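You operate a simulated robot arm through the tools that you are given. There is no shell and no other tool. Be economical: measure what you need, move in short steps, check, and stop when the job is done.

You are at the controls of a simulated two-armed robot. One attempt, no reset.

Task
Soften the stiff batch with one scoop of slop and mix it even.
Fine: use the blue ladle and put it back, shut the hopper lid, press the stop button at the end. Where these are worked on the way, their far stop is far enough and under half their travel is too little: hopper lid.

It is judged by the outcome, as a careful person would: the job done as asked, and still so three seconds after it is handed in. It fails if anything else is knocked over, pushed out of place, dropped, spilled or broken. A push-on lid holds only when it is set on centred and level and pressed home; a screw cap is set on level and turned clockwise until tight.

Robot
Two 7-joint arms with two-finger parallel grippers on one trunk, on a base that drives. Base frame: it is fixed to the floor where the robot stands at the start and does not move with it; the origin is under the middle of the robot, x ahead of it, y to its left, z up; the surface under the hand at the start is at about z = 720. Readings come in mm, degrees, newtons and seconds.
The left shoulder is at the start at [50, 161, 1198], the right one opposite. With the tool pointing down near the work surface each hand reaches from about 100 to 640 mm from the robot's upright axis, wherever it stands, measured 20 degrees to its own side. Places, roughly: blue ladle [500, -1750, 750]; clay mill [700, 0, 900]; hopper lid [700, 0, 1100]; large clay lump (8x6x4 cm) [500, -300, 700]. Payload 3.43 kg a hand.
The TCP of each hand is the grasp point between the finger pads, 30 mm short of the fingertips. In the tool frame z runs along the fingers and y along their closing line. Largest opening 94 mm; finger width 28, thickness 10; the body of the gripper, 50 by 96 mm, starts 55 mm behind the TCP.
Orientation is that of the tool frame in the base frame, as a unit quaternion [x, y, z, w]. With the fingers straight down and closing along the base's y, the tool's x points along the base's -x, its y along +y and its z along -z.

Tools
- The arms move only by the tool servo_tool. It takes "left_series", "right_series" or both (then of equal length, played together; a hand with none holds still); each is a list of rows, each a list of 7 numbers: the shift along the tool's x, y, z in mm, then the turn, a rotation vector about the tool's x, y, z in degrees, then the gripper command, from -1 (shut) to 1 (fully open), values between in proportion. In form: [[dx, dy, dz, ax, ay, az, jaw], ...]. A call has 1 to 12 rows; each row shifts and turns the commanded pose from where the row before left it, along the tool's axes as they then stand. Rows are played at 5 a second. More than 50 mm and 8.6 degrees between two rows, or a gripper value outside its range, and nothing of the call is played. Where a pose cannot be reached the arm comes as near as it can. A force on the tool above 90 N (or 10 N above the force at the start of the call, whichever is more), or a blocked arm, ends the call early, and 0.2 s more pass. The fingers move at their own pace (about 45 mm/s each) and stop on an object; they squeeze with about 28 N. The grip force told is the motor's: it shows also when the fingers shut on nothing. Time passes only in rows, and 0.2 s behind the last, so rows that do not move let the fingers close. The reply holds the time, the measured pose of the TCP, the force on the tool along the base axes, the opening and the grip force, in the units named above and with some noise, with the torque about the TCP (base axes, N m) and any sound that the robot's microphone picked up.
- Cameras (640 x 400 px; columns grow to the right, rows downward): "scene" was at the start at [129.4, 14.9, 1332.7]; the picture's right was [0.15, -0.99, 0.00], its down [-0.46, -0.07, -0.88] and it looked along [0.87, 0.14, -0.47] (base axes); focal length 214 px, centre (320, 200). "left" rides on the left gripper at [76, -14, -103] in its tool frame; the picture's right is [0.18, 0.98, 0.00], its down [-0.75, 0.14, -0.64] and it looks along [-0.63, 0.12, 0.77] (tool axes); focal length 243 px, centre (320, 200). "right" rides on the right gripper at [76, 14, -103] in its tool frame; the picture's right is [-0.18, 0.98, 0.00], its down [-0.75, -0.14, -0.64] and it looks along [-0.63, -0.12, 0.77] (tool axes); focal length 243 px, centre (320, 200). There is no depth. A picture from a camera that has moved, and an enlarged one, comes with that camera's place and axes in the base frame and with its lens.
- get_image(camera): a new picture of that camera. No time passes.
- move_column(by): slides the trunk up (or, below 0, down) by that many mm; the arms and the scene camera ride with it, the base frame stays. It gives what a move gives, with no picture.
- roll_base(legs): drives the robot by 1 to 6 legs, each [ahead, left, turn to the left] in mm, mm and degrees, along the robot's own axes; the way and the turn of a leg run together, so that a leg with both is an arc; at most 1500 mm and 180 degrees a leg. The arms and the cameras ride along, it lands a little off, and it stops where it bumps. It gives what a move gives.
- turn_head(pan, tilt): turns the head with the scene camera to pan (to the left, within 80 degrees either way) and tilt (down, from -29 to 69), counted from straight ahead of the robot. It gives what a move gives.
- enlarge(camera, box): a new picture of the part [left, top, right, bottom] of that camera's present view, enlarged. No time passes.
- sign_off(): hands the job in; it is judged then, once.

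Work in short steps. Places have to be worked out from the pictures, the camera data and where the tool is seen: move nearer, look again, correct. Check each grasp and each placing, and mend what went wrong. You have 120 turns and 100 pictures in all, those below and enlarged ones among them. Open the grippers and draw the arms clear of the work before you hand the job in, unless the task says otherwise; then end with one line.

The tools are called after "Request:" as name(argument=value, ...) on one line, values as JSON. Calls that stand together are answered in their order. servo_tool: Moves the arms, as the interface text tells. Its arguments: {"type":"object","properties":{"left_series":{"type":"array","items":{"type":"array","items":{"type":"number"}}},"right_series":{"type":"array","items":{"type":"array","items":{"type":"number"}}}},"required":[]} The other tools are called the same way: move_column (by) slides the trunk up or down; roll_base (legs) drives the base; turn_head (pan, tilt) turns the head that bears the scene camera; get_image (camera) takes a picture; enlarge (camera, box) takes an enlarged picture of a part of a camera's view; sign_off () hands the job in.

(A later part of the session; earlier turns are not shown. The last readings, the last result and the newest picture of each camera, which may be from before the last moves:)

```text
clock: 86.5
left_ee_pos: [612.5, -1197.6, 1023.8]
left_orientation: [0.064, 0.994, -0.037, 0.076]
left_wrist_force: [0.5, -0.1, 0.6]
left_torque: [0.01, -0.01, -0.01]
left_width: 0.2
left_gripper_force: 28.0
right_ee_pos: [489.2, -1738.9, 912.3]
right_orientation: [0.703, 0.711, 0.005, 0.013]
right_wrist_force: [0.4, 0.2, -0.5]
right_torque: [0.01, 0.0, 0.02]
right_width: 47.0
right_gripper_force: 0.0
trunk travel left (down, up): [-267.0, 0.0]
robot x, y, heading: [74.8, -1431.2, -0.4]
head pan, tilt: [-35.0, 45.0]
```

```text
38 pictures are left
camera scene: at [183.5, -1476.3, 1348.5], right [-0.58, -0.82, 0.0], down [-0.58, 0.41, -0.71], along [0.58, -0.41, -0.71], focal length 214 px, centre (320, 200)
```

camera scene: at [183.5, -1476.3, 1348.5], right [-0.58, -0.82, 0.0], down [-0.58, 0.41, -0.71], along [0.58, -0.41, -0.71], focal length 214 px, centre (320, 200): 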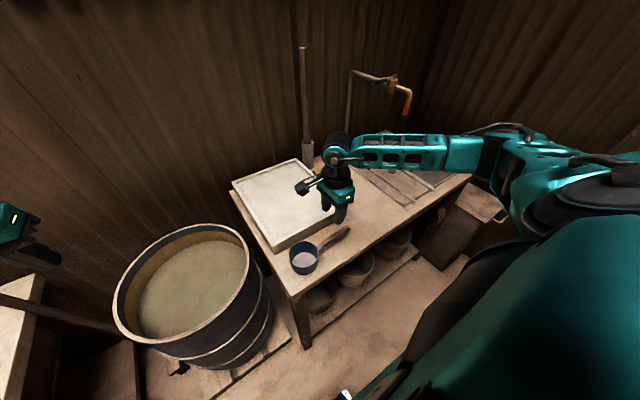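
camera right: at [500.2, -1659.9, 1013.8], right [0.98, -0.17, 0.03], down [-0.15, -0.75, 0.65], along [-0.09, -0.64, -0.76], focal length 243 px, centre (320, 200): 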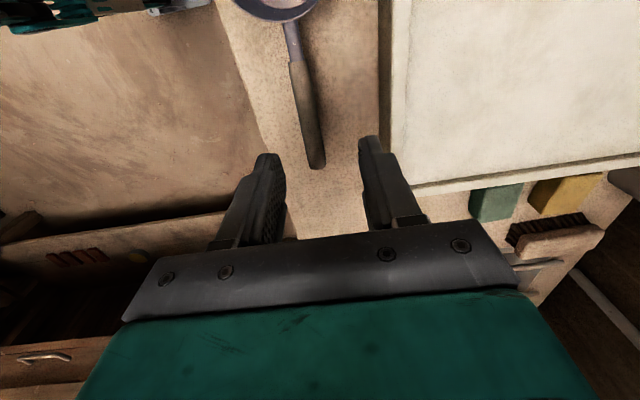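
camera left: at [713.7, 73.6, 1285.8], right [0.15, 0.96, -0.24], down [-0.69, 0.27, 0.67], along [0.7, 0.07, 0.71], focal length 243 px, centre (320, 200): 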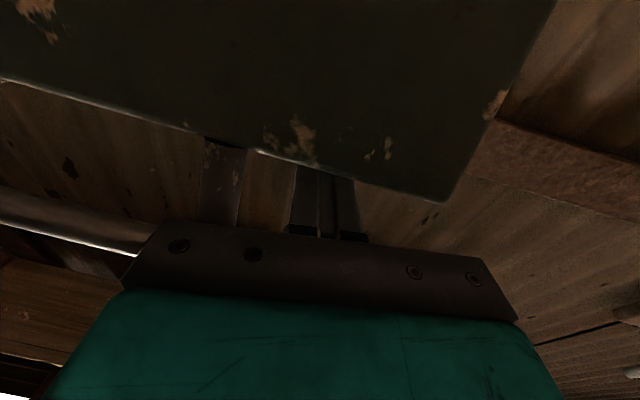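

Both views agree: handle along x≈480, y -1700..-1799, z≈790. Descend and close on it at y≈-1748.

Request:
servo_tool(right_series=[[-9, -9, 20, 0, 0, 0, 0], [0, 0, 30, 0, 0, 0, 0], [0, 0, 30, 0, 0, 0, 0], [0, 0, 25, 0, 0, 0, 0], [0, 0, 18, 0, 0, 0, 0], [0, 0, 0, 0, 0, 0, 0]])

Request:
get_image(camera="right")

```text
clock: 87.9
left_ee_pos: [612.0, -1198.4, 1024.3]
left_orientation: [0.063, 0.994, -0.038, 0.075]
left_wrist_force: [-0.2, 0.0, 0.4]
left_torque: [0.0, -0.03, -0.01]
left_width: 0.2
left_gripper_force: 28.2
right_ee_pos: [482.9, -1750.3, 787.4]
right_orientation: [0.703, 0.711, 0.004, 0.012]
right_wrist_force: [0.1, 0.0, -0.7]
right_torque: [0.03, 0.0, 0.0]
right_width: 46.7
right_gripper_force: 0.0
trunk travel left (down, up): [-267.0, 0.0]
robot x, y, heading: [78.0, -1432.6, -0.3]
head pan, tilt: [-35.0, 45.0]
```

```text
37 pictures are left
camera right: at [493.1, -1673.5, 890.5], right [0.98, -0.17, 0.03], down [-0.15, -0.75, 0.65], along [-0.09, -0.64, -0.76], focal length 243 px, centre (320, 200)
```

right: 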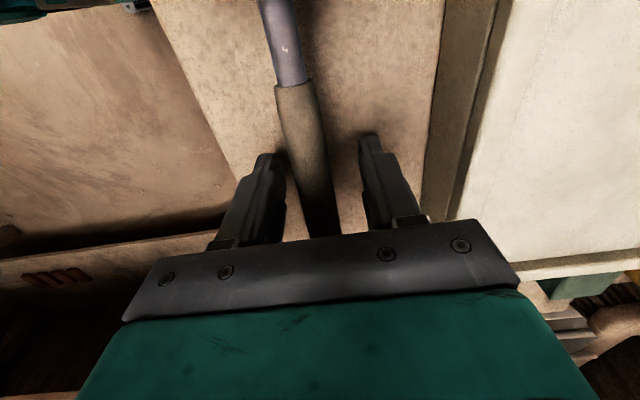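

The handle sits between the pads at about TCP depth. Close, then lift a little.

Request:
servo_tool(right_series=[[0, -2, 0, 0, 0, 0, -1], [0, 0, 0, 0, 0, 0, -1], [0, 0, 0, 0, 0, 0, -1], [0, 0, 0, 0, 0, 0, -1]])

Request:
servo_tool(right_series=[[0, 0, -15, 0, 0, 0, -1], [0, 0, -25, 0, 0, 0, -1], [0, 0, -40, 0, 0, 0, -1], [0, 0, 0, 0, 0, 0, -1]])

Request:
enlarge(camera="scene", box=[80, 130, 400, 330])

```text
clock: 88.9
left_ee_pos: [612.7, -1197.1, 1023.2]
left_orientation: [0.063, 0.994, -0.038, 0.075]
left_wrist_force: [-0.4, 0.2, 0.5]
left_torque: [0.01, -0.03, -0.02]
left_width: 0.0
left_gripper_force: 28.5
right_ee_pos: [480.3, -1752.7, 789.2]
right_orientation: [0.703, 0.711, 0.005, 0.012]
right_wrist_force: [0.6, 0.5, 0.4]
right_torque: [0.03, 0.0, -0.1]
right_width: 26.8
right_gripper_force: 28.2
trunk travel left (down, up): [-267.0, 0.0]
robot x, y, heading: [72.1, -1431.7, -0.2]
head pan, tilt: [-35.0, 45.0]
```

```text
clock: 89.9
left_ee_pos: [611.8, -1198.9, 1023.8]
left_orientation: [0.064, 0.994, -0.037, 0.075]
left_wrist_force: [0.0, -0.6, 0.5]
left_torque: [0.0, -0.05, 0.02]
left_width: 0.0
left_gripper_force: 28.0
right_ee_pos: [477.9, -1748.8, 871.3]
right_orientation: [0.703, 0.711, 0.005, 0.013]
right_wrist_force: [0.2, 0.3, -1.2]
right_torque: [-0.12, 0.02, 0.0]
right_width: 26.8
right_gripper_force: 27.3
trunk travel left (down, up): [-267.0, 0.0]
robot x, y, heading: [77.2, -1430.4, -0.7]
head pan, tilt: [-35.0, 45.0]
```

```text
2.00 times, centred on (240, 230) of scene
camera zoom: at [183.9, -1476.4, 1348.4], right [-0.58, -0.82, 0.0], down [-0.58, 0.41, -0.71], along [0.58, -0.41, -0.71], focal length 429 px, centre (480, 140)
```

zoom: 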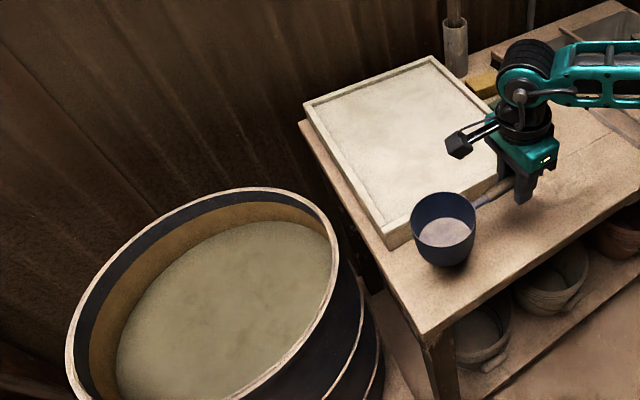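

Ladle gripped level. Slop surface is judged at z≈593, rim ≈660, drum centre ≈[700,-1300]. Slide the base left 130 and ahead 50 so the right hand can dip inside the drum.

Request:
roll_base(legs=[[0, 130, 0.4], [50, 0, 0]])

Request:
move_column(by=-100)

```text
clock: 92.3
left_ee_pos: [662.2, -1060.4, 1023.5]
left_orientation: [0.061, 0.995, -0.038, 0.075]
left_wrist_force: [0.4, 1.5, -0.2]
left_torque: [-0.01, 0.05, -0.04]
left_width: 0.0
left_gripper_force: 27.8
right_ee_pos: [531.6, -1612.5, 871.3]
right_orientation: [0.703, 0.711, 0.004, 0.011]
right_wrist_force: [0.6, -0.2, -0.9]
right_torque: [-0.12, -0.02, 0.0]
right_width: 26.4
right_gripper_force: 28.2
trunk travel left (down, up): [-267.0, 0.0]
robot x, y, heading: [128.9, -1293.9, -0.1]
head pan, tilt: [-35.0, 45.0]
```

```text
clock: 93.4
left_ee_pos: [659.6, -1062.0, 933.6]
left_orientation: [0.064, 0.994, -0.039, 0.078]
left_wrist_force: [0.7, -0.2, 0.6]
left_torque: [-0.02, 0.0, -0.01]
left_width: 0.0
left_gripper_force: 27.7
right_ee_pos: [530.8, -1612.5, 794.8]
right_orientation: [0.703, 0.711, 0.016, 0.021]
right_wrist_force: [-31.3, 2.1, 43.3]
right_torque: [0.62, -0.6, 0.06]
right_width: 26.6
right_gripper_force: 27.8
trunk travel left (down, up): [-174.0, 93.0]
robot x, y, heading: [131.3, -1296.8, -0.3]
head pan, tilt: [-35.0, 45.0]
stopped: the force on the tool passed its limit at 109 N (the readings are from after the stop); the commanded pose is now the measured one
```

The ladle touched something on the bench (the tray probably). Raise back up at once and look.

Request:
servo_tool(right_series=[[0, -8, -25, 0, 0, 0, -1], [0, 0, -35, 0, 0, 0, -1], [0, 0, -30, 0, 0, 0, -1], [0, 0, 0, 0, 0, 0, -1]])

Request:
turn_head(pan=-20, tilt=45)

Request:
get_image(camera="scene")

```text
clock: 94.4
left_ee_pos: [663.0, -1063.6, 929.7]
left_orientation: [0.062, 0.995, -0.037, 0.075]
left_wrist_force: [0.7, -1.0, 0.1]
left_torque: [0.02, 0.0, 0.03]
left_width: 0.0
left_gripper_force: 28.3
right_ee_pos: [525.1, -1613.3, 878.6]
right_orientation: [0.704, 0.71, 0.014, 0.02]
right_wrist_force: [-0.2, -0.3, -1.5]
right_torque: [-0.17, -0.02, 0.01]
right_width: 26.6
right_gripper_force: 28.5
trunk travel left (down, up): [-174.0, 93.0]
robot x, y, heading: [129.2, -1293.4, -0.3]
head pan, tilt: [-35.0, 45.0]
```

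```text
clock: 95.2
left_ee_pos: [661.1, -1062.6, 930.6]
left_orientation: [0.062, 0.995, -0.037, 0.076]
left_wrist_force: [0.3, -0.2, -0.1]
left_torque: [-0.03, 0.0, -0.02]
left_width: 0.1
left_gripper_force: 28.5
right_ee_pos: [523.6, -1613.6, 879.3]
right_orientation: [0.703, 0.71, 0.013, 0.02]
right_wrist_force: [0.4, -1.0, -0.5]
right_torque: [-0.15, -0.01, -0.01]
right_width: 26.6
right_gripper_force: 28.0
trunk travel left (down, up): [-174.0, 93.0]
robot x, y, heading: [126.2, -1295.8, -0.4]
head pan, tilt: [-20.0, 45.0]
```

```text
35 pictures are left
camera scene: at [244.1, -1323.3, 1255.3], right [-0.35, -0.94, 0.0], down [-0.66, 0.25, -0.71], along [0.66, -0.24, -0.71], focal length 214 px, centre (320, 200)
```

scene: 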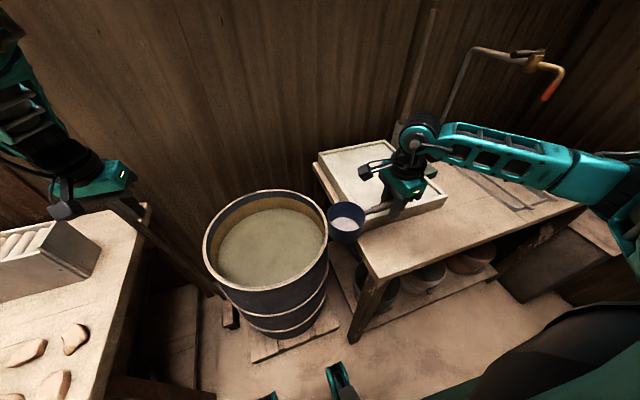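

Tray and ladle look undisturbed. Carry the ladle over the drum: cup to about [650,-1275], keeping it high.

Request:
servo_tool(right_series=[[37, 19, 0, 0, 0, 0, -1], [37, 20, 0, 0, 0, 0, -1], [37, 20, 0, 0, 0, 0, -1], [37, 20, 0, 0, 0, 0, -1], [35, 20, 0, 0, 0, 0, -1], [35, 18, 0, 0, 0, 0, -1], [0, 0, 0, 0, 0, 0, -1]])

Request:
move_column(by=-120)

Request:
get_image(camera="scene")

```text
clock: 96.8
left_ee_pos: [662.6, -1061.8, 930.3]
left_orientation: [0.061, 0.995, -0.038, 0.076]
left_wrist_force: [0.5, 0.4, 0.2]
left_torque: [0.0, -0.01, -0.01]
left_width: 0.0
left_gripper_force: 27.8
right_ee_pos: [638.0, -1395.1, 883.6]
right_orientation: [0.704, 0.71, 0.014, 0.019]
right_wrist_force: [0.1, 0.4, -1.1]
right_torque: [-0.15, 0.0, 0.04]
right_width: 26.9
right_gripper_force: 27.6
trunk travel left (down, up): [-174.0, 93.0]
robot x, y, heading: [125.2, -1293.1, -0.1]
head pan, tilt: [-20.0, 45.0]
```

```text
clock: 98.3
left_ee_pos: [662.1, -1063.6, 811.1]
left_orientation: [0.061, 0.995, -0.037, 0.075]
left_wrist_force: [0.5, 0.4, 0.1]
left_torque: [0.01, 0.01, 0.02]
left_width: 0.0
left_gripper_force: 27.3
right_ee_pos: [637.3, -1394.9, 763.7]
right_orientation: [0.703, 0.711, 0.015, 0.019]
right_wrist_force: [-0.4, -0.4, -1.0]
right_torque: [-0.15, -0.02, -0.03]
right_width: 26.8
right_gripper_force: 27.4
trunk travel left (down, up): [-54.0, 213.0]
robot x, y, heading: [126.6, -1291.4, -0.1]
head pan, tilt: [-20.0, 45.0]
```

```text
34 pictures are left
camera scene: at [244.0, -1323.2, 1135.4], right [-0.35, -0.94, 0.0], down [-0.66, 0.24, -0.71], along [0.66, -0.24, -0.71], focal length 214 px, centre (320, 200)
```

scene: 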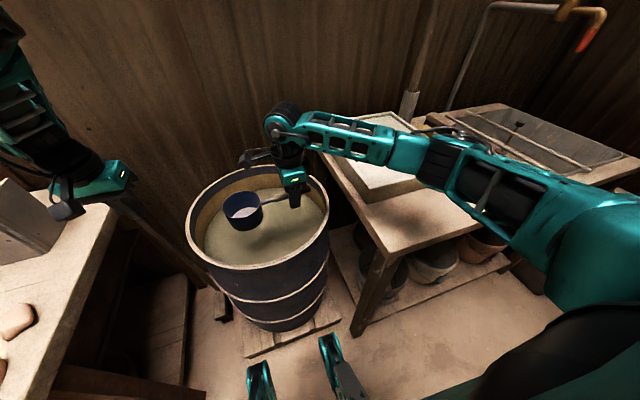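

The cup hangs over the slop. Lower 140 mm in steps and look.

Request:
servo_tool(right_series=[[0, 0, 35, 0, 0, 0, -1], [0, 0, 35, 0, 0, 0, -1], [0, 0, 30, 0, 0, 0, -1], [0, 0, 20, 0, 0, 0, -1], [0, 0, 0, 0, 0, 0, -1]])

Request:
enlarge(camera="scene", box=[170, 80, 370, 280])

```text
clock: 99.5
left_ee_pos: [662.1, -1061.7, 811.2]
left_orientation: [0.062, 0.995, -0.037, 0.076]
left_wrist_force: [-0.1, 0.5, 0.5]
left_torque: [0.01, 0.03, 0.0]
left_width: 0.2
left_gripper_force: 27.9
right_ee_pos: [642.8, -1398.4, 641.1]
right_orientation: [0.703, 0.71, 0.014, 0.02]
right_wrist_force: [-0.1, -0.2, -2.0]
right_torque: [-0.17, -0.01, -0.01]
right_width: 26.7
right_gripper_force: 27.8
trunk travel left (down, up): [-54.0, 213.0]
robot x, y, heading: [124.1, -1294.6, -0.1]
head pan, tilt: [-20.0, 45.0]
```

```text
2.00 times, centred on (270, 180) of scene
camera zoom: at [244.1, -1323.2, 1135.3], right [-0.35, -0.94, 0.0], down [-0.66, 0.24, -0.71], along [0.66, -0.24, -0.71], focal length 429 px, centre (420, 240)
```

zoom: 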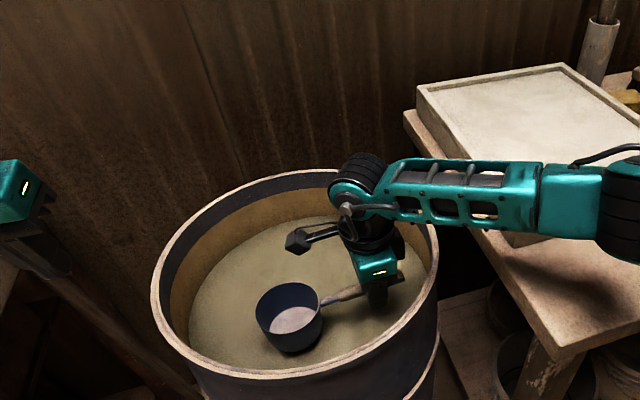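

Cup is about at the surface. Lower 45 mm more to let the rim go under.

Request:
servo_tool(right_series=[[0, 0, 15, 0, 0, 0, -1], [0, 0, 15, 0, 0, 0, -1], [0, 0, 15, 0, 0, 0, -1], [0, 0, 0, 0, 0, 0, -1]])

Request:
enlarge(camera="scene", box=[170, 80, 370, 280])

```text
clock: 100.5
left_ee_pos: [662.8, -1062.5, 811.9]
left_orientation: [0.061, 0.995, -0.038, 0.075]
left_wrist_force: [-0.4, -1.2, -0.5]
left_torque: [-0.01, 0.01, 0.02]
left_width: 0.2
left_gripper_force: 28.0
right_ee_pos: [643.9, -1396.0, 597.0]
right_orientation: [0.703, 0.711, 0.013, 0.019]
right_wrist_force: [0.1, -0.2, -1.4]
right_torque: [-0.2, 0.01, 0.02]
right_width: 26.7
right_gripper_force: 28.4
trunk travel left (down, up): [-54.0, 213.0]
robot x, y, heading: [131.2, -1296.6, -0.1]
head pan, tilt: [-20.0, 45.0]
```

```text
2.00 times, centred on (270, 180) of scene
camera zoom: at [244.1, -1323.2, 1135.3], right [-0.35, -0.94, 0.0], down [-0.66, 0.24, -0.71], along [0.66, -0.24, -0.71], focal length 429 px, centre (420, 240)
```

zoom: 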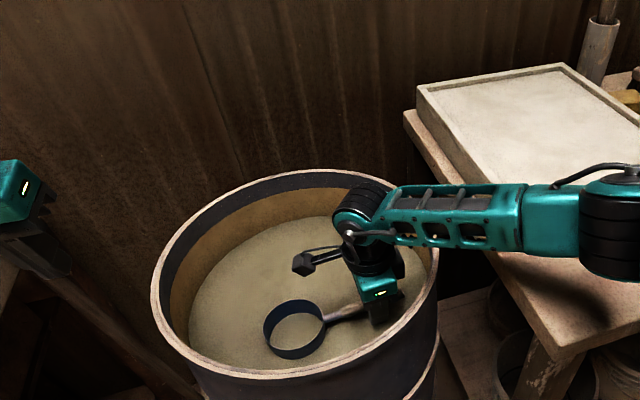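

Rim is still ~20 mm proud. Lower 30 mm more.

Request:
servo_tool(right_series=[[0, 0, 10, 0, 0, 0, -1], [0, 0, 10, 0, 0, 0, -1], [0, 0, 10, 0, 0, 0, -1], [0, 0, 0, 0, 0, 0, -1], [0, 0, 0, 0, 0, 0, -1]])

Request:
enlarge(camera="scene", box=[170, 80, 370, 280])

```text
clock: 101.7
left_ee_pos: [662.2, -1063.7, 810.9]
left_orientation: [0.062, 0.995, -0.038, 0.075]
left_wrist_force: [0.0, 0.4, 0.4]
left_torque: [0.01, 0.01, 0.02]
left_width: 0.0
left_gripper_force: 27.6
right_ee_pos: [647.2, -1398.1, 569.0]
right_orientation: [0.703, 0.711, 0.014, 0.02]
right_wrist_force: [-1.0, -0.1, -1.2]
right_torque: [-0.11, 0.0, -0.01]
right_width: 26.7
right_gripper_force: 28.4
trunk travel left (down, up): [-54.0, 213.0]
robot x, y, heading: [130.1, -1296.2, 0.1]
head pan, tilt: [-20.0, 45.0]
```

```text
2.00 times, centred on (270, 180) of scene
camera zoom: at [244.1, -1323.2, 1135.3], right [-0.35, -0.94, 0.0], down [-0.66, 0.24, -0.71], along [0.66, -0.24, -0.71], focal length 429 px, centre (420, 240)
```

zoom: 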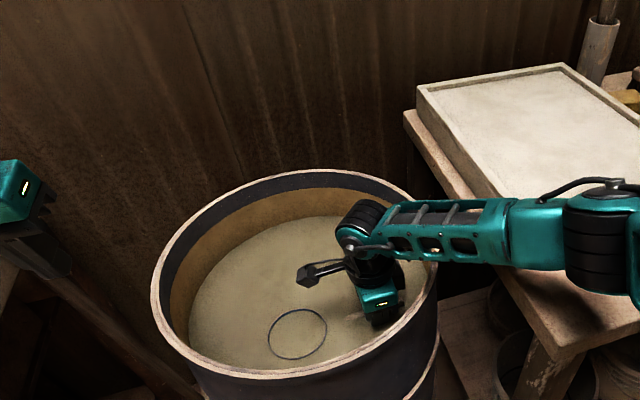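

The rim is just at the surface. Sink 12 mm more, wait, then lift slowly and level.

Request:
servo_tool(right_series=[[0, 0, 12, 0, 0, 0, -1], [0, 0, 0, 0, 0, 0, -1], [0, 0, 0, 0, 0, 0, -1], [0, 0, -10, 0, 0, 0, -1], [0, 0, -10, 0, 0, 0, -1], [0, 0, -15, 0, 0, 0, -1], [0, 0, -15, 0, 0, 0, -1], [0, 0, -15, 0, 0, 0, -1], [0, 0, -15, 0, 0, 0, -1], [0, 0, -15, 0, 0, 0, -1], [0, 0, -15, 0, 0, 0, -1], [0, 0, 0, 0, 0, 0, -1]])

Request:
servo_tool(right_series=[[0, 0, -15, 0, 0, 0, -1], [0, 0, -20, 0, 0, 0, -1], [0, 0, -20, 0, 0, 0, -1], [0, 0, -20, 0, 0, 0, -1], [0, 0, -20, 0, 0, 0, -1], [0, 0, -15, 0, 0, 0, -1], [0, 0, 0, 0, 0, 0, -1], [0, 0, 0, 0, 0, 0, -1]])

Request:
enlarge(camera="scene", box=[170, 80, 370, 280])

```text
clock: 104.3
left_ee_pos: [662.3, -1062.7, 810.6]
left_orientation: [0.061, 0.995, -0.037, 0.075]
left_wrist_force: [0.2, 0.7, -0.4]
left_torque: [-0.02, 0.03, 0.0]
left_width: 0.1
left_gripper_force: 28.0
right_ee_pos: [642.3, -1397.1, 666.1]
right_orientation: [0.703, 0.711, 0.013, 0.019]
right_wrist_force: [-0.3, -0.3, -5.4]
right_torque: [-0.56, -0.01, 0.04]
right_width: 26.6
right_gripper_force: 28.0
trunk travel left (down, up): [-54.0, 213.0]
robot x, y, heading: [128.2, -1297.9, -0.4]
head pan, tilt: [-20.0, 45.0]
```

```text
clock: 106.1
left_ee_pos: [661.4, -1063.2, 811.2]
left_orientation: [0.062, 0.994, -0.038, 0.076]
left_wrist_force: [-0.1, 0.5, 0.8]
left_torque: [0.01, -0.01, -0.02]
left_width: 0.0
left_gripper_force: 27.9
right_ee_pos: [637.5, -1394.0, 779.6]
right_orientation: [0.703, 0.711, 0.014, 0.02]
right_wrist_force: [0.2, -0.1, -5.3]
right_torque: [-0.52, 0.02, 0.01]
right_width: 26.7
right_gripper_force: 27.9
trunk travel left (down, up): [-54.0, 213.0]
robot x, y, heading: [127.9, -1298.3, -0.5]
head pan, tilt: [-20.0, 45.0]
```

```text
2.00 times, centred on (270, 180) of scene
camera zoom: at [244.4, -1323.2, 1135.3], right [-0.35, -0.94, 0.0], down [-0.66, 0.24, -0.71], along [0.66, -0.24, -0.71], focal length 429 px, centre (420, 240)
```

zoom: 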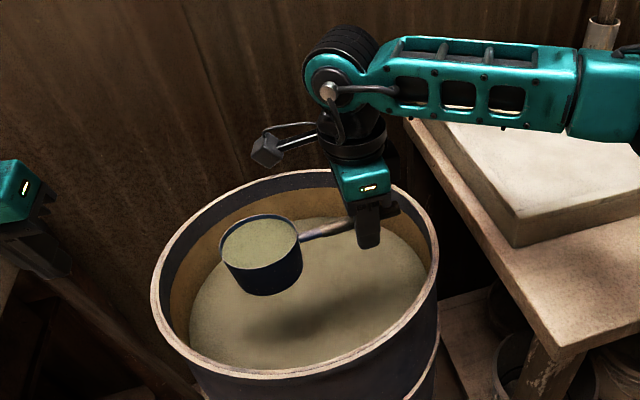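

The scoop is full and level (weight up ~4 N). Level it a touch, raise the column, then back off and slide left to the mill.

Request:
servo_tool(right_series=[[0, 0, 0, 0.8, 0, 0, -1], [0, 0, 0, 0.7, 0, 0, -1], [0, 0, 0, 0, 0, 0, -1]])

Request:
move_column(by=213)

Request:
roll_base(legs=[[-250, 0, 0.4], [0, 640, 0], [0, 640, 0]])

Request:
turn_head(pan=-3, tilt=25)

Request:
get_image(camera="scene")

```text
clock: 106.9
left_ee_pos: [661.6, -1061.8, 810.6]
left_orientation: [0.061, 0.995, -0.037, 0.075]
left_wrist_force: [-0.7, 0.9, -0.2]
left_torque: [-0.04, -0.02, 0.0]
left_width: 0.1
left_gripper_force: 27.8
right_ee_pos: [637.0, -1394.2, 777.4]
right_orientation: [0.703, 0.711, 0.005, 0.011]
right_wrist_force: [-0.3, -0.4, -5.9]
right_torque: [-0.54, 0.01, -0.01]
right_width: 26.9
right_gripper_force: 28.2
trunk travel left (down, up): [-54.0, 213.0]
robot x, y, heading: [127.6, -1295.6, 0.1]
head pan, tilt: [-20.0, 45.0]
```

```text
clock: 109.2
left_ee_pos: [661.7, -1064.3, 1023.5]
left_orientation: [0.062, 0.995, -0.038, 0.075]
left_wrist_force: [-0.1, -0.5, 1.0]
left_torque: [0.01, -0.01, -0.02]
left_width: 0.0
left_gripper_force: 28.5
right_ee_pos: [637.0, -1394.5, 990.4]
right_orientation: [0.703, 0.711, 0.004, 0.011]
right_wrist_force: [1.2, 0.0, -6.0]
right_torque: [-0.56, -0.02, -0.01]
right_width: 26.8
right_gripper_force: 28.1
trunk travel left (down, up): [-267.0, 0.0]
robot x, y, heading: [128.8, -1296.4, -0.2]
head pan, tilt: [-20.0, 45.0]
```

```text
clock: 113.7
left_ee_pos: [400.7, -787.3, 1023.6]
left_orientation: [0.054, 0.995, -0.038, 0.076]
left_wrist_force: [-0.2, 0.7, -0.3]
left_torque: [0.0, -0.03, 0.01]
left_width: 0.2
left_gripper_force: 28.1
right_ee_pos: [381.2, -1120.2, 989.8]
right_orientation: [0.698, 0.716, 0.002, 0.011]
right_wrist_force: [0.2, 0.7, -4.7]
right_torque: [-0.56, 0.0, -0.02]
right_width: 26.6
right_gripper_force: 28.5
trunk travel left (down, up): [-267.0, 0.0]
robot x, y, heading: [-127.6, -1028.2, 0.7]
head pan, tilt: [-20.0, 45.0]
stopped in leg 2: the robot was blocked; the commanded pose is now the measured one
```

```text
clock: 114.5
left_ee_pos: [401.6, -789.0, 1023.6]
left_orientation: [0.055, 0.995, -0.037, 0.077]
left_wrist_force: [-0.4, -0.3, -0.3]
left_torque: [-0.03, 0.02, -0.03]
left_width: 0.0
left_gripper_force: 27.9
right_ee_pos: [380.9, -1121.9, 989.4]
right_orientation: [0.698, 0.716, 0.003, 0.011]
right_wrist_force: [-0.5, -0.4, -5.0]
right_torque: [-0.56, 0.01, -0.02]
right_width: 26.9
right_gripper_force: 28.2
trunk travel left (down, up): [-267.0, 0.0]
robot x, y, heading: [-129.6, -1029.4, 0.4]
head pan, tilt: [-3.0, 25.0]
```

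```text
29 pictures are left
camera scene: at [2.8, -1032.2, 1378.8], right [-0.04, -1.0, 0.0], down [-0.42, 0.02, -0.91], along [0.91, -0.04, -0.42], focal length 214 px, centre (320, 200)
```

scene: 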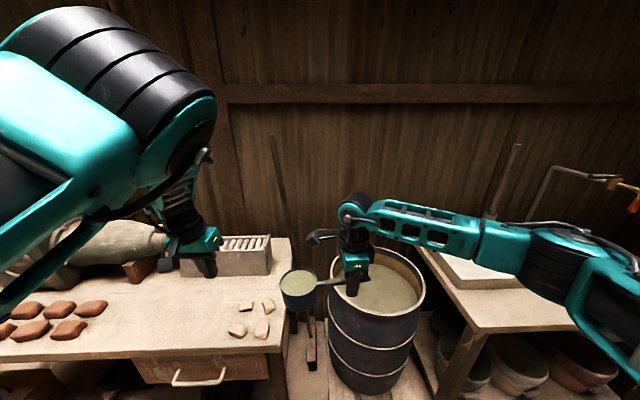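

Blocked sideways at y≈-1028; on the way here I slid freely at x≈-170, so back up 100 mm first and slide on.

Request:
roll_base(legs=[[-110, 0, -0.5], [0, 500, 0], [0, 515, 0]])

Request:
get_image(camera="scene")

```text
clock: 124.9
left_ee_pos: [288.2, 223.1, 1022.8]
left_orientation: [0.06, 0.995, -0.038, 0.076]
left_wrist_force: [0.7, -0.4, 0.2]
left_torque: [0.0, 0.02, -0.02]
left_width: 0.0
left_gripper_force: 27.4
right_ee_pos: [265.0, -109.0, 990.7]
right_orientation: [0.702, 0.712, 0.003, 0.011]
right_wrist_force: [0.1, -0.7, -5.5]
right_torque: [-0.55, 0.0, 0.02]
right_width: 26.6
right_gripper_force: 27.7
trunk travel left (down, up): [-267.0, 0.0]
robot x, y, heading: [-243.5, -10.0, 0.3]
head pan, tilt: [-3.0, 25.0]
```

```text
28 pictures are left
camera scene: at [-112.3, -16.5, 1378.9], right [-0.05, -1.0, 0.0], down [-0.42, 0.02, -0.91], along [0.9, -0.05, -0.42], focal length 214 px, centre (320, 200)
```

scene: 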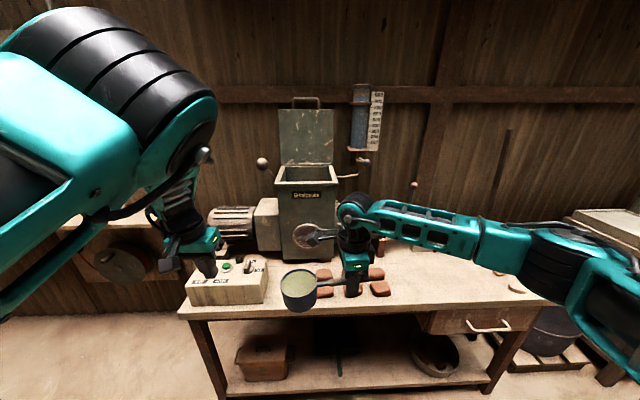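

At the mill. Raise the ladle straight up ~215 mm to clear the hopper rim.

Request:
servo_tool(right_series=[[0, 0, -30, 0, 0, 0, -1], [0, 0, -30, 0, 0, 0, -1], [0, 0, -30, 0, 0, 0, -1], [0, 0, -30, 0, 0, 0, -1], [0, 0, -30, 0, 0, 0, -1], [0, 0, -30, 0, 0, 0, -1], [0, 0, -25, 0, 0, 0, -1], [0, 0, 0, 0, 0, 0, -1]])

```text
clock: 126.7
left_ee_pos: [287.8, 221.9, 1023.9]
left_orientation: [0.06, 0.995, -0.037, 0.075]
left_wrist_force: [0.0, 0.5, -0.1]
left_torque: [-0.02, -0.02, 0.05]
left_width: 0.0
left_gripper_force: 27.9
right_ee_pos: [263.2, -106.3, 1196.8]
right_orientation: [0.702, 0.712, 0.003, 0.011]
right_wrist_force: [1.7, -0.5, -5.3]
right_torque: [-0.52, -0.05, 0.02]
right_width: 26.8
right_gripper_force: 27.4
trunk travel left (down, up): [-267.0, 0.0]
robot x, y, heading: [-246.7, -11.5, 0.0]
head pan, tilt: [-3.0, 25.0]
```

Level at z≈1197. Pull the left hand back before driving in, so it won't meet the gearbox.

Request:
servo_tool(left_series=[[40, 0, 0, 0, 0, 0, -1], [40, 0, 0, 0, 0, 0, -1], [40, 0, 0, 0, 0, 0, -1], [40, 0, 0, 0, 0, 0, -1], [0, 0, 0, 0, 0, 0, -1]])

Request:
roll_base(legs=[[225, -10, 0]])

Request:
get_image(camera="scene")

```text
clock: 127.9
left_ee_pos: [142.6, 274.8, 994.6]
left_orientation: [0.058, 0.995, -0.039, 0.075]
left_wrist_force: [0.1, 0.0, -0.6]
left_torque: [-0.01, 0.0, 0.03]
left_width: 0.0
left_gripper_force: 28.0
left hand out of reach, approached as far as the arm can: row 1, 2, 3
right_ee_pos: [263.7, -105.3, 1195.0]
right_orientation: [0.702, 0.712, 0.002, 0.011]
right_wrist_force: [0.1, 0.8, -6.1]
right_torque: [-0.54, -0.03, 0.0]
right_width: 26.7
right_gripper_force: 28.3
trunk travel left (down, up): [-267.0, 0.0]
robot x, y, heading: [-245.2, -11.7, -0.1]
head pan, tilt: [-3.0, 25.0]
```

```text
clock: 129.6
left_ee_pos: [365.7, 259.7, 995.2]
left_orientation: [0.06, 0.995, -0.04, 0.074]
left_wrist_force: [0.4, 0.5, 0.3]
left_torque: [0.0, 0.01, 0.04]
left_width: 0.1
left_gripper_force: 28.1
right_ee_pos: [483.7, -118.0, 1195.5]
right_orientation: [0.703, 0.711, 0.001, 0.01]
right_wrist_force: [-0.1, 0.6, -5.6]
right_torque: [-0.54, 0.04, 0.02]
right_width: 26.5
right_gripper_force: 28.2
trunk travel left (down, up): [-267.0, 0.0]
robot x, y, heading: [-24.2, -23.7, -0.0]
head pan, tilt: [-3.0, 25.0]
```

```text
27 pictures are left
camera scene: at [108.5, -27.6, 1378.8], right [-0.06, -1.0, 0.0], down [-0.42, 0.02, -0.91], along [0.9, -0.05, -0.42], focal length 214 px, centre (320, 200)
```

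scene: 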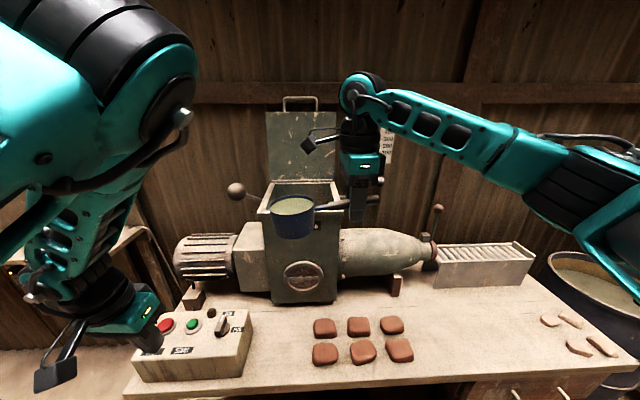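

Cup at y≈+8, hopper centre y≈-6. Drive 105 mm ahead, then extend the arm level to bring the cup over the hopper.

Request:
roll_base(legs=[[105, -5, 0]])

Request:
servo_tool(right_series=[[-2, 25, 0, 0, 0, 0, -1], [-2, 25, 0, 0, 0, 0, -1], [-2, 25, 0, 0, 0, 0, -1], [-2, 25, 0, 0, 0, 0, -1], [0, 20, 0, 0, 0, 0, -1], [0, 0, 0, 0, 0, 0, -1]])

Request:
get_image(camera="scene")

```text
clock: 130.7
left_ee_pos: [469.3, 255.0, 994.5]
left_orientation: [0.06, 0.995, -0.04, 0.075]
left_wrist_force: [0.4, 0.4, 0.0]
left_torque: [-0.03, 0.03, 0.0]
left_width: 0.3
left_gripper_force: 28.5
right_ee_pos: [587.2, -123.8, 1194.3]
right_orientation: [0.704, 0.71, 0.001, 0.01]
right_wrist_force: [0.9, 0.2, -5.3]
right_torque: [-0.57, 0.02, -0.03]
right_width: 26.6
right_gripper_force: 28.3
trunk travel left (down, up): [-267.0, 0.0]
robot x, y, heading: [81.9, -29.9, -0.4]
head pan, tilt: [-3.0, 25.0]
```

```text
clock: 132.1
left_ee_pos: [469.2, 255.3, 996.1]
left_orientation: [0.06, 0.995, -0.04, 0.075]
left_wrist_force: [-0.4, 0.0, -0.1]
left_torque: [-0.03, -0.01, -0.02]
left_width: 0.0
left_gripper_force: 27.3
right_ee_pos: [699.5, -134.9, 1196.2]
right_orientation: [0.705, 0.71, 0.003, 0.012]
right_wrist_force: [-0.2, -0.1, -4.9]
right_torque: [-0.53, -0.02, 0.01]
right_width: 26.8
right_gripper_force: 27.9
right hand out of reach, approached as far as the arm can: row 5
trunk travel left (down, up): [-267.0, 0.0]
robot x, y, heading: [82.1, -26.9, -0.4]
head pan, tilt: [-3.0, 25.0]
```

```text
26 pictures are left
camera scene: at [211.8, -33.4, 1378.8], right [-0.06, -1.0, 0.0], down [-0.42, 0.02, -0.91], along [0.9, -0.05, -0.42], focal length 214 px, centre (320, 200)
```

scene: 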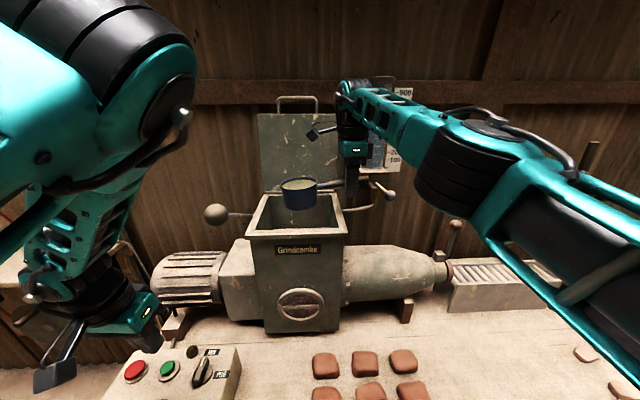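

The cup is over the hopper. Begin pouring: rotate about the handle axis (fingers swinging forward) while rising ~60 mm and moving ~20 mm ahead.

Request:
servo_tool(right_series=[[0, 0, -10, -8.4, 0, 0, -1], [0, 1.4, -9.9, -8.4, 0, 0, -1], [0, 7.7, -8.1, -8.4, 0, 0, -1], [0, 8.7, -6.9, -8.4, 0, 0, -1], [0, 9.6, -5.5, -8.4, 0, 0, -1], [0, 10.4, -4.1, -8.4, 0, 0, -1]])

Request:
enlarge(camera="scene", box=[180, 70, 440, 270])

```text
clock: 133.5
left_ee_pos: [467.5, 256.1, 996.4]
left_orientation: [0.06, 0.994, -0.04, 0.077]
left_wrist_force: [0.9, 0.4, 0.2]
left_torque: [0.03, 0.02, -0.01]
left_width: 0.0
left_gripper_force: 28.2
right_ee_pos: [716.7, -132.0, 1257.6]
right_orientation: [0.633, 0.64, 0.306, 0.311]
right_wrist_force: [0.7, -0.4, -1.7]
right_torque: [-0.19, 0.04, -0.01]
right_width: 26.6
right_gripper_force: 28.0
trunk travel left (down, up): [-267.0, 0.0]
robot x, y, heading: [75.7, -29.1, -0.1]
head pan, tilt: [-3.0, 25.0]
```

```text
2.00 times, centred on (310, 170) of scene
camera zoom: at [211.2, -33.2, 1379.0], right [-0.06, -1.0, 0.0], down [-0.42, 0.02, -0.91], along [0.9, -0.05, -0.42], focal length 429 px, centre (340, 260)
```

zoom: 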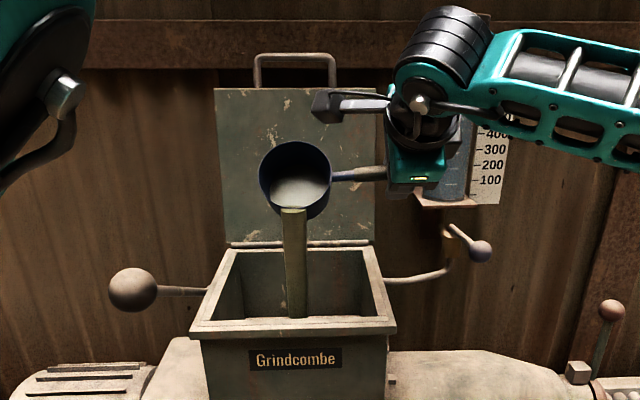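

It's pouring neatly into the hopper. Tilt on to ~105° to empty it, hold a moment.

Request:
servo_tool(right_series=[[0, 0, 0, -8.4, 0, 0, -1], [0, 0, 0, -8.4, 0, 0, -1], [0, 0, 0, -8.4, 0, 0, -1], [0, 0, 0, -8.4, 0, 0, -1], [0, 0, 0, -8.4, 0, 0, -1], [0, 0, 0, -8.4, 0, 0, -1], [0, 0, 0, -6, 0, 0, -1], [0, 0, 0, 0, 0, 0, -1], [0, 0, 0, 0, 0, 0, -1], [0, 0, 0, 0, 0, 0, -1], [0, 0, 0, 0, 0, 0, -1], [0, 0, 0, 0, 0, 0, -1]])

Request:
enlarge(camera="scene", box=[180, 70, 440, 270])

Request:
get_image(camera="right")

```text
clock: 136.1
left_ee_pos: [468.7, 256.4, 995.9]
left_orientation: [0.06, 0.994, -0.04, 0.076]
left_wrist_force: [0.0, 0.0, 0.7]
left_torque: [0.01, 0.01, -0.01]
left_width: 0.1
left_gripper_force: 27.9
right_ee_pos: [697.9, -68.6, 1293.4]
right_orientation: [0.417, 0.419, 0.567, 0.574]
right_wrist_force: [-0.2, -0.2, -1.4]
right_torque: [-0.13, 0.08, -0.01]
right_width: 26.7
right_gripper_force: 28.3
right hand out of reach, approached as far as the arm can: row 5, 6, 7
trunk travel left (down, up): [-267.0, 0.0]
robot x, y, heading: [79.8, -27.5, -0.3]
head pan, tilt: [-3.0, 25.0]
```

```text
2.00 times, centred on (310, 170) of scene
camera zoom: at [211.4, -33.1, 1378.9], right [-0.06, -1.0, 0.0], down [-0.42, 0.02, -0.91], along [0.9, -0.05, -0.42], focal length 429 px, centre (340, 260)
```

zoom: 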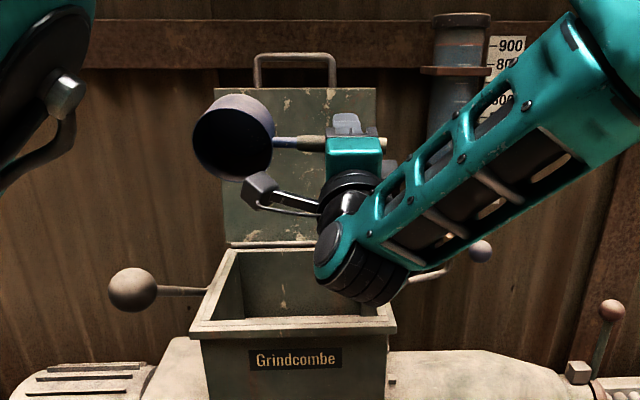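

```text
23 pictures are left
camera right: at [595.6, 9.0, 1275.3], right [-0.29, -0.18, 0.94], down [-0.57, -0.75, -0.32], along [0.76, -0.63, 0.12], focal length 243 px, centre (320, 200)
```

right: 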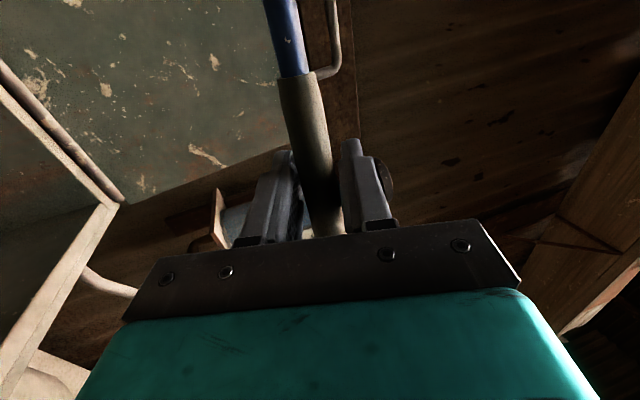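

The ladle reads empty. Turn it back level while still over the hopper.

Request:
servo_tool(right_series=[[0, 0, 0, 8.4, 0, 0, -1], [0, 0, 0, 8.4, 0, 0, -1], [0, 0, 0, 8.4, 0, 0, -1], [0, 0, 0, 8.4, 0, 0, -1], [0, 0, 0, 8.4, 0, 0, -1], [0, 0, 0, 8.4, 0, 0, -1], [0, 0, 0, 8.4, 0, 0, -1], [0, 0, 0, 8.4, 0, 0, -1], [0, 0, 0, 8.4, 0, 0, -1], [0, 0, 0, 8.4, 0, 0, -1], [0, 0, 0, 8.4, 0, 0, -1], [0, 0, 0, 8.4, 0, 0, -1]])

Request:
roll_base(legs=[[-100, 0, 0]])

```text
clock: 138.7
left_ee_pos: [469.8, 254.2, 996.8]
left_orientation: [0.06, 0.994, -0.041, 0.076]
left_wrist_force: [0.0, -0.1, 0.1]
left_torque: [0.02, 0.01, 0.02]
left_width: 0.0
left_gripper_force: 28.0
right_ee_pos: [676.4, -79.8, 1283.4]
right_orientation: [0.702, 0.709, 0.043, 0.05]
right_wrist_force: [-0.9, -0.4, -0.7]
right_torque: [-0.11, 0.01, 0.0]
right_width: 26.7
right_gripper_force: 27.9
right hand out of reach, approached as far as the arm can: row 12
trunk travel left (down, up): [-267.0, 0.0]
robot x, y, heading: [79.1, -29.0, -0.2]
head pan, tilt: [-3.0, 25.0]
```

```text
clock: 139.9
left_ee_pos: [368.1, 256.6, 996.5]
left_orientation: [0.059, 0.995, -0.04, 0.076]
left_wrist_force: [-0.7, -0.5, -0.5]
left_torque: [-0.01, -0.03, 0.02]
left_width: 0.0
left_gripper_force: 28.3
right_ee_pos: [577.1, -76.5, 1283.5]
right_orientation: [0.701, 0.71, 0.043, 0.051]
right_wrist_force: [-1.1, 0.1, -1.7]
right_torque: [-0.14, -0.03, -0.01]
right_width: 26.7
right_gripper_force: 28.3
trunk travel left (down, up): [-267.0, 0.0]
robot x, y, heading: [-18.5, -27.6, -0.4]
head pan, tilt: [-3.0, 25.0]
```

Still level. I'll return the ladle first (the right hand is then free for the lid). Back off, bring the hand to its earlier carrying pose relative to the robot, then slide to the bench.

Request:
roll_base(legs=[[-225, 0, 0.3]])

Request:
servo_tool(right_series=[[0, 0, 0, 6.2, 0, 0, -1], [-27, -19, 25, 0, 0, 0, -1], [-27, -19, 32, 0, 0, 0, -1], [-27, -19, 32, 0, 0, 0, -1], [-27, -19, 32, 0, 0, 0, -1], [-27, -19, 32, 0, 0, 0, -1], [-27, -19, 32, 0, 0, 0, -1], [-27, -19, 32, 0, 0, 0, -1], [-27, -19, 32, 0, 0, 0, -1], [-27, -19, 32, 0, 0, 0, -1], [-27, -19, 32, 0, 0, 0, -1], [0, 0, 0, 0, 0, 0, -1]])

Request:
roll_base(legs=[[0, -700, 0], [0, -702, 0]])

```text
clock: 141.6
left_ee_pos: [138.7, 258.1, 994.3]
left_orientation: [0.056, 0.995, -0.04, 0.076]
left_wrist_force: [0.3, 0.0, -0.2]
left_torque: [0.03, -0.03, -0.05]
left_width: 0.0
left_gripper_force: 27.9
right_ee_pos: [347.3, -73.3, 1284.1]
right_orientation: [0.701, 0.71, 0.043, 0.051]
right_wrist_force: [0.7, -0.3, -2.8]
right_torque: [-0.17, 0.02, -0.01]
right_width: 26.5
right_gripper_force: 28.4
trunk travel left (down, up): [-267.0, 0.0]
robot x, y, heading: [-251.2, -27.7, 0.0]
head pan, tilt: [-3.0, 25.0]
```

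```text
clock: 144.2
left_ee_pos: [139.1, 257.6, 995.1]
left_orientation: [0.058, 0.995, -0.042, 0.076]
left_wrist_force: [0.2, -0.2, 0.2]
left_torque: [0.0, -0.03, -0.02]
left_width: 0.3
left_gripper_force: 27.9
right_ee_pos: [146.7, -355.7, 968.7]
right_orientation: [0.702, 0.712, 0.004, 0.013]
right_wrist_force: [0.3, -0.1, -1.5]
right_torque: [-0.12, 0.02, 0.03]
right_width: 26.9
right_gripper_force: 27.8
right hand out of reach, approached as far as the arm can: row 1
trunk travel left (down, up): [-267.0, 0.0]
robot x, y, heading: [-248.8, -29.9, -0.2]
head pan, tilt: [-3.0, 25.0]
```

```text
clock: 157.2
left_ee_pos: [130.6, -1173.1, 996.2]
left_orientation: [0.059, 0.995, -0.04, 0.076]
left_wrist_force: [0.6, 0.4, 0.0]
left_torque: [-0.02, -0.01, 0.03]
left_width: 0.0
left_gripper_force: 28.1
right_ee_pos: [140.0, -1787.0, 967.8]
right_orientation: [0.703, 0.711, 0.003, 0.012]
right_wrist_force: [-0.4, 0.9, -0.8]
right_torque: [-0.19, -0.01, -0.01]
right_width: 26.6
right_gripper_force: 27.8
trunk travel left (down, up): [-267.0, 0.0]
robot x, y, heading: [-257.5, -1460.8, 0.0]
head pan, tilt: [-3.0, 25.0]
```

Drive ahead to the bench so the hand comes over the ladle's old spot.

Request:
roll_base(legs=[[330, 32, 0]])

Request:
turn_head(pan=-35, tilt=45)

```text
clock: 159.5
left_ee_pos: [472.8, -1142.6, 996.1]
left_orientation: [0.058, 0.995, -0.039, 0.075]
left_wrist_force: [-0.2, -0.3, -0.1]
left_torque: [-0.02, -0.01, 0.0]
left_width: 0.1
left_gripper_force: 28.0
right_ee_pos: [481.1, -1756.2, 968.1]
right_orientation: [0.703, 0.711, 0.003, 0.013]
right_wrist_force: [-0.1, -0.2, -1.0]
right_torque: [-0.17, 0.02, 0.0]
right_width: 26.8
right_gripper_force: 28.6
trunk travel left (down, up): [-267.0, 0.0]
robot x, y, heading: [84.9, -1426.4, -0.1]
head pan, tilt: [-3.0, 25.0]
```

```text
clock: 160.5
left_ee_pos: [472.6, -1142.4, 995.4]
left_orientation: [0.058, 0.995, -0.041, 0.076]
left_wrist_force: [-0.3, 0.8, -1.2]
left_torque: [0.0, 0.02, 0.0]
left_width: 0.1
left_gripper_force: 28.2
right_ee_pos: [481.4, -1756.3, 968.4]
right_orientation: [0.703, 0.711, 0.003, 0.013]
right_wrist_force: [1.0, 0.5, -1.3]
right_torque: [-0.16, 0.0, 0.02]
right_width: 26.9
right_gripper_force: 28.4
trunk travel left (down, up): [-267.0, 0.0]
robot x, y, heading: [85.9, -1426.0, -0.2]
head pan, tilt: [-35.0, 45.0]
```

Right over the old spot. Lower to just above the bench, then gently down to contact.

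Request:
servo_tool(right_series=[[2, 0, 35, 0, 0, 0, -1], [0, 0, 35, 0, 0, 0, -1], [0, 0, 35, 0, 0, 0, -1], [0, 0, 35, 0, 0, 0, -1], [0, 0, 20, 0, 0, 0, -1], [0, 0, 8, 0, 0, 0, -1], [0, 0, 5, 0, 0, 0, -1], [0, 0, 5, 0, 0, 0, -1], [0, 0, 0, 0, 0, 0, -1]])

Request:
enlarge(camera="scene", box=[230, 160, 430, 310])

```text
clock: 162.5
left_ee_pos: [472.2, -1143.3, 995.2]
left_orientation: [0.058, 0.995, -0.04, 0.077]
left_wrist_force: [0.0, 0.2, 0.2]
left_torque: [0.04, -0.01, 0.0]
left_width: 0.0
left_gripper_force: 27.4
right_ee_pos: [483.3, -1756.3, 791.1]
right_orientation: [0.704, 0.711, 0.004, 0.013]
right_wrist_force: [0.3, -3.2, 6.2]
right_torque: [0.75, 0.01, -0.01]
right_width: 26.9
right_gripper_force: 28.2
trunk travel left (down, up): [-267.0, 0.0]
robot x, y, heading: [87.5, -1428.0, -0.2]
head pan, tilt: [-35.0, 45.0]
```

```text
2.67 times, centred on (330, 235) of scene
camera zoom: at [189.9, -1473.9, 1348.4], right [-0.58, -0.82, 0.0], down [-0.58, 0.41, -0.71], along [0.58, -0.41, -0.71], focal length 572 px, centre (293, 107)
```

zoom: 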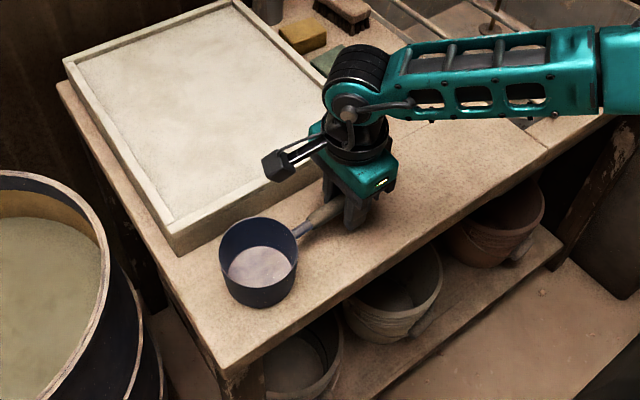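

The ladle stands on the bench in its old place, empty (6 N contact). Release and lift away.

Request:
servo_tool(right_series=[[0, 0, -1, 0, 0, 0, -0.2], [0, 0, 0, 0, 0, 0, 0.1], [0, 0, 0, 0, 0, 0, 0.1], [0, 0, -15, 0, 0, 0, 0.1], [0, 0, -30, 0, 0, 0, 0.1], [0, 0, -40, 0, 0, 0, 0.1], [0, 0, -40, 0, 0, 0, 0], [0, 0, -40, 0, 0, 0, 0], [0, 0, 0, 0, 0, 0, 0]])

Request:
get_image(camera="right")

```text
clock: 164.5
left_ee_pos: [471.7, -1142.4, 996.2]
left_orientation: [0.059, 0.995, -0.04, 0.076]
left_wrist_force: [-0.1, -0.8, 0.1]
left_torque: [0.01, 0.02, 0.01]
left_width: 0.0
left_gripper_force: 27.7
right_ee_pos: [482.0, -1752.8, 958.4]
right_orientation: [0.704, 0.71, 0.003, 0.012]
right_wrist_force: [-0.1, -0.3, 0.1]
right_torque: [0.0, -0.01, 0.0]
right_width: 47.4
right_gripper_force: 0.0
trunk travel left (down, up): [-267.0, 0.0]
robot x, y, heading: [81.6, -1428.3, -0.2]
head pan, tilt: [-35.0, 45.0]
```

```text
21 pictures are left
camera right: at [493.9, -1673.2, 1060.1], right [0.98, -0.17, 0.03], down [-0.15, -0.75, 0.65], along [-0.09, -0.64, -0.76], focal length 243 px, centre (320, 200)
```

right: 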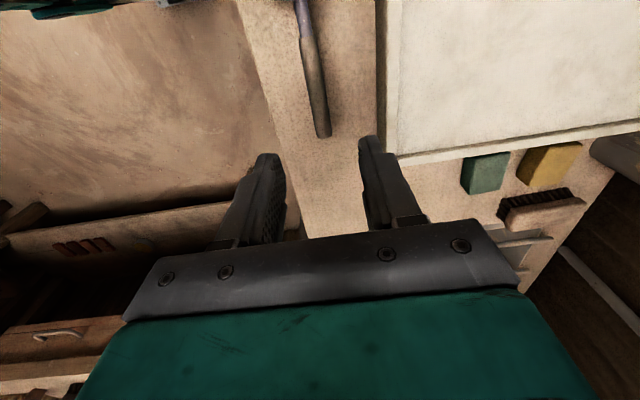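

Ladle is back in place. Return to the mill: back off, slide left, and meanwhile pitch the right hand forward for the lid.

Request:
roll_base(legs=[[-330, 0, 0.2], [0, 710, 0], [0, 710, 0]])

Request:
servo_tool(right_series=[[0, 0, 0, -8.4, 0, 0, 0], [0, 0, 0, -8.4, 0, 0, 0], [0, 0, 0, -8.4, 0, 0, 0], [0, 0, 0, -8.4, 0, 0, 0], [0, 0, 0, -8.4, 0, 0, 0], [0, 0, 0, -8.4, 0, 0, 0], [0, 0, 0, -8.4, 0, 0, 0], [0, 0, 0, -8.4, 0, 0, 0], [0, 0, 0, -8.4, 0, 0, 0], [0, 0, 0, -8.4, 0, 0, 0], [0, 0, 0, -4.6, 0, 0, 0], [0, 0, 0, 0, 0, 0, 0]])

Request:
turn_head(pan=0, tilt=22)

```text
clock: 179.3
left_ee_pos: [131.0, 297.6, 996.3]
left_orientation: [0.056, 0.995, -0.041, 0.076]
left_wrist_force: [0.1, -0.2, -0.2]
left_torque: [-0.02, -0.01, -0.01]
left_width: 0.3
left_gripper_force: 28.4
right_ee_pos: [143.4, -312.8, 958.0]
right_orientation: [0.702, 0.712, 0.004, 0.012]
right_wrist_force: [-0.7, -0.3, 0.2]
right_torque: [-0.01, 0.02, 0.01]
right_width: 46.7
right_gripper_force: 0.0
trunk travel left (down, up): [-267.0, 0.0]
robot x, y, heading: [-256.3, 12.1, -0.1]
head pan, tilt: [-35.0, 45.0]
```

```text
clock: 181.9
left_ee_pos: [130.1, 298.5, 996.1]
left_orientation: [0.056, 0.995, -0.041, 0.076]
left_wrist_force: [0.5, -0.2, 0.6]
left_torque: [0.01, 0.02, 0.0]
left_width: 0.0
left_gripper_force: 27.7
right_ee_pos: [142.8, -311.7, 958.2]
right_orientation: [0.493, 0.507, 0.501, 0.499]
right_wrist_force: [0.8, 0.7, 0.1]
right_torque: [-0.03, -0.01, 0.03]
right_width: 46.9
right_gripper_force: 0.0
trunk travel left (down, up): [-267.0, 0.0]
robot x, y, heading: [-256.1, 11.6, -0.1]
head pan, tilt: [-35.0, 45.0]
```

```text
clock: 182.9
left_ee_pos: [129.8, 297.3, 995.9]
left_orientation: [0.056, 0.995, -0.041, 0.077]
left_wrist_force: [-0.1, -0.4, 0.0]
left_torque: [0.02, 0.02, 0.01]
left_width: 0.1
left_gripper_force: 27.8
right_ee_pos: [143.5, -311.5, 957.7]
right_orientation: [0.494, 0.507, 0.5, 0.499]
right_wrist_force: [-0.3, 0.0, 0.8]
right_torque: [-0.04, 0.01, 0.01]
right_width: 47.0
right_gripper_force: 0.0
trunk travel left (down, up): [-267.0, 0.0]
robot x, y, heading: [-256.0, 12.6, 0.1]
head pan, tilt: [0.0, 22.0]
```

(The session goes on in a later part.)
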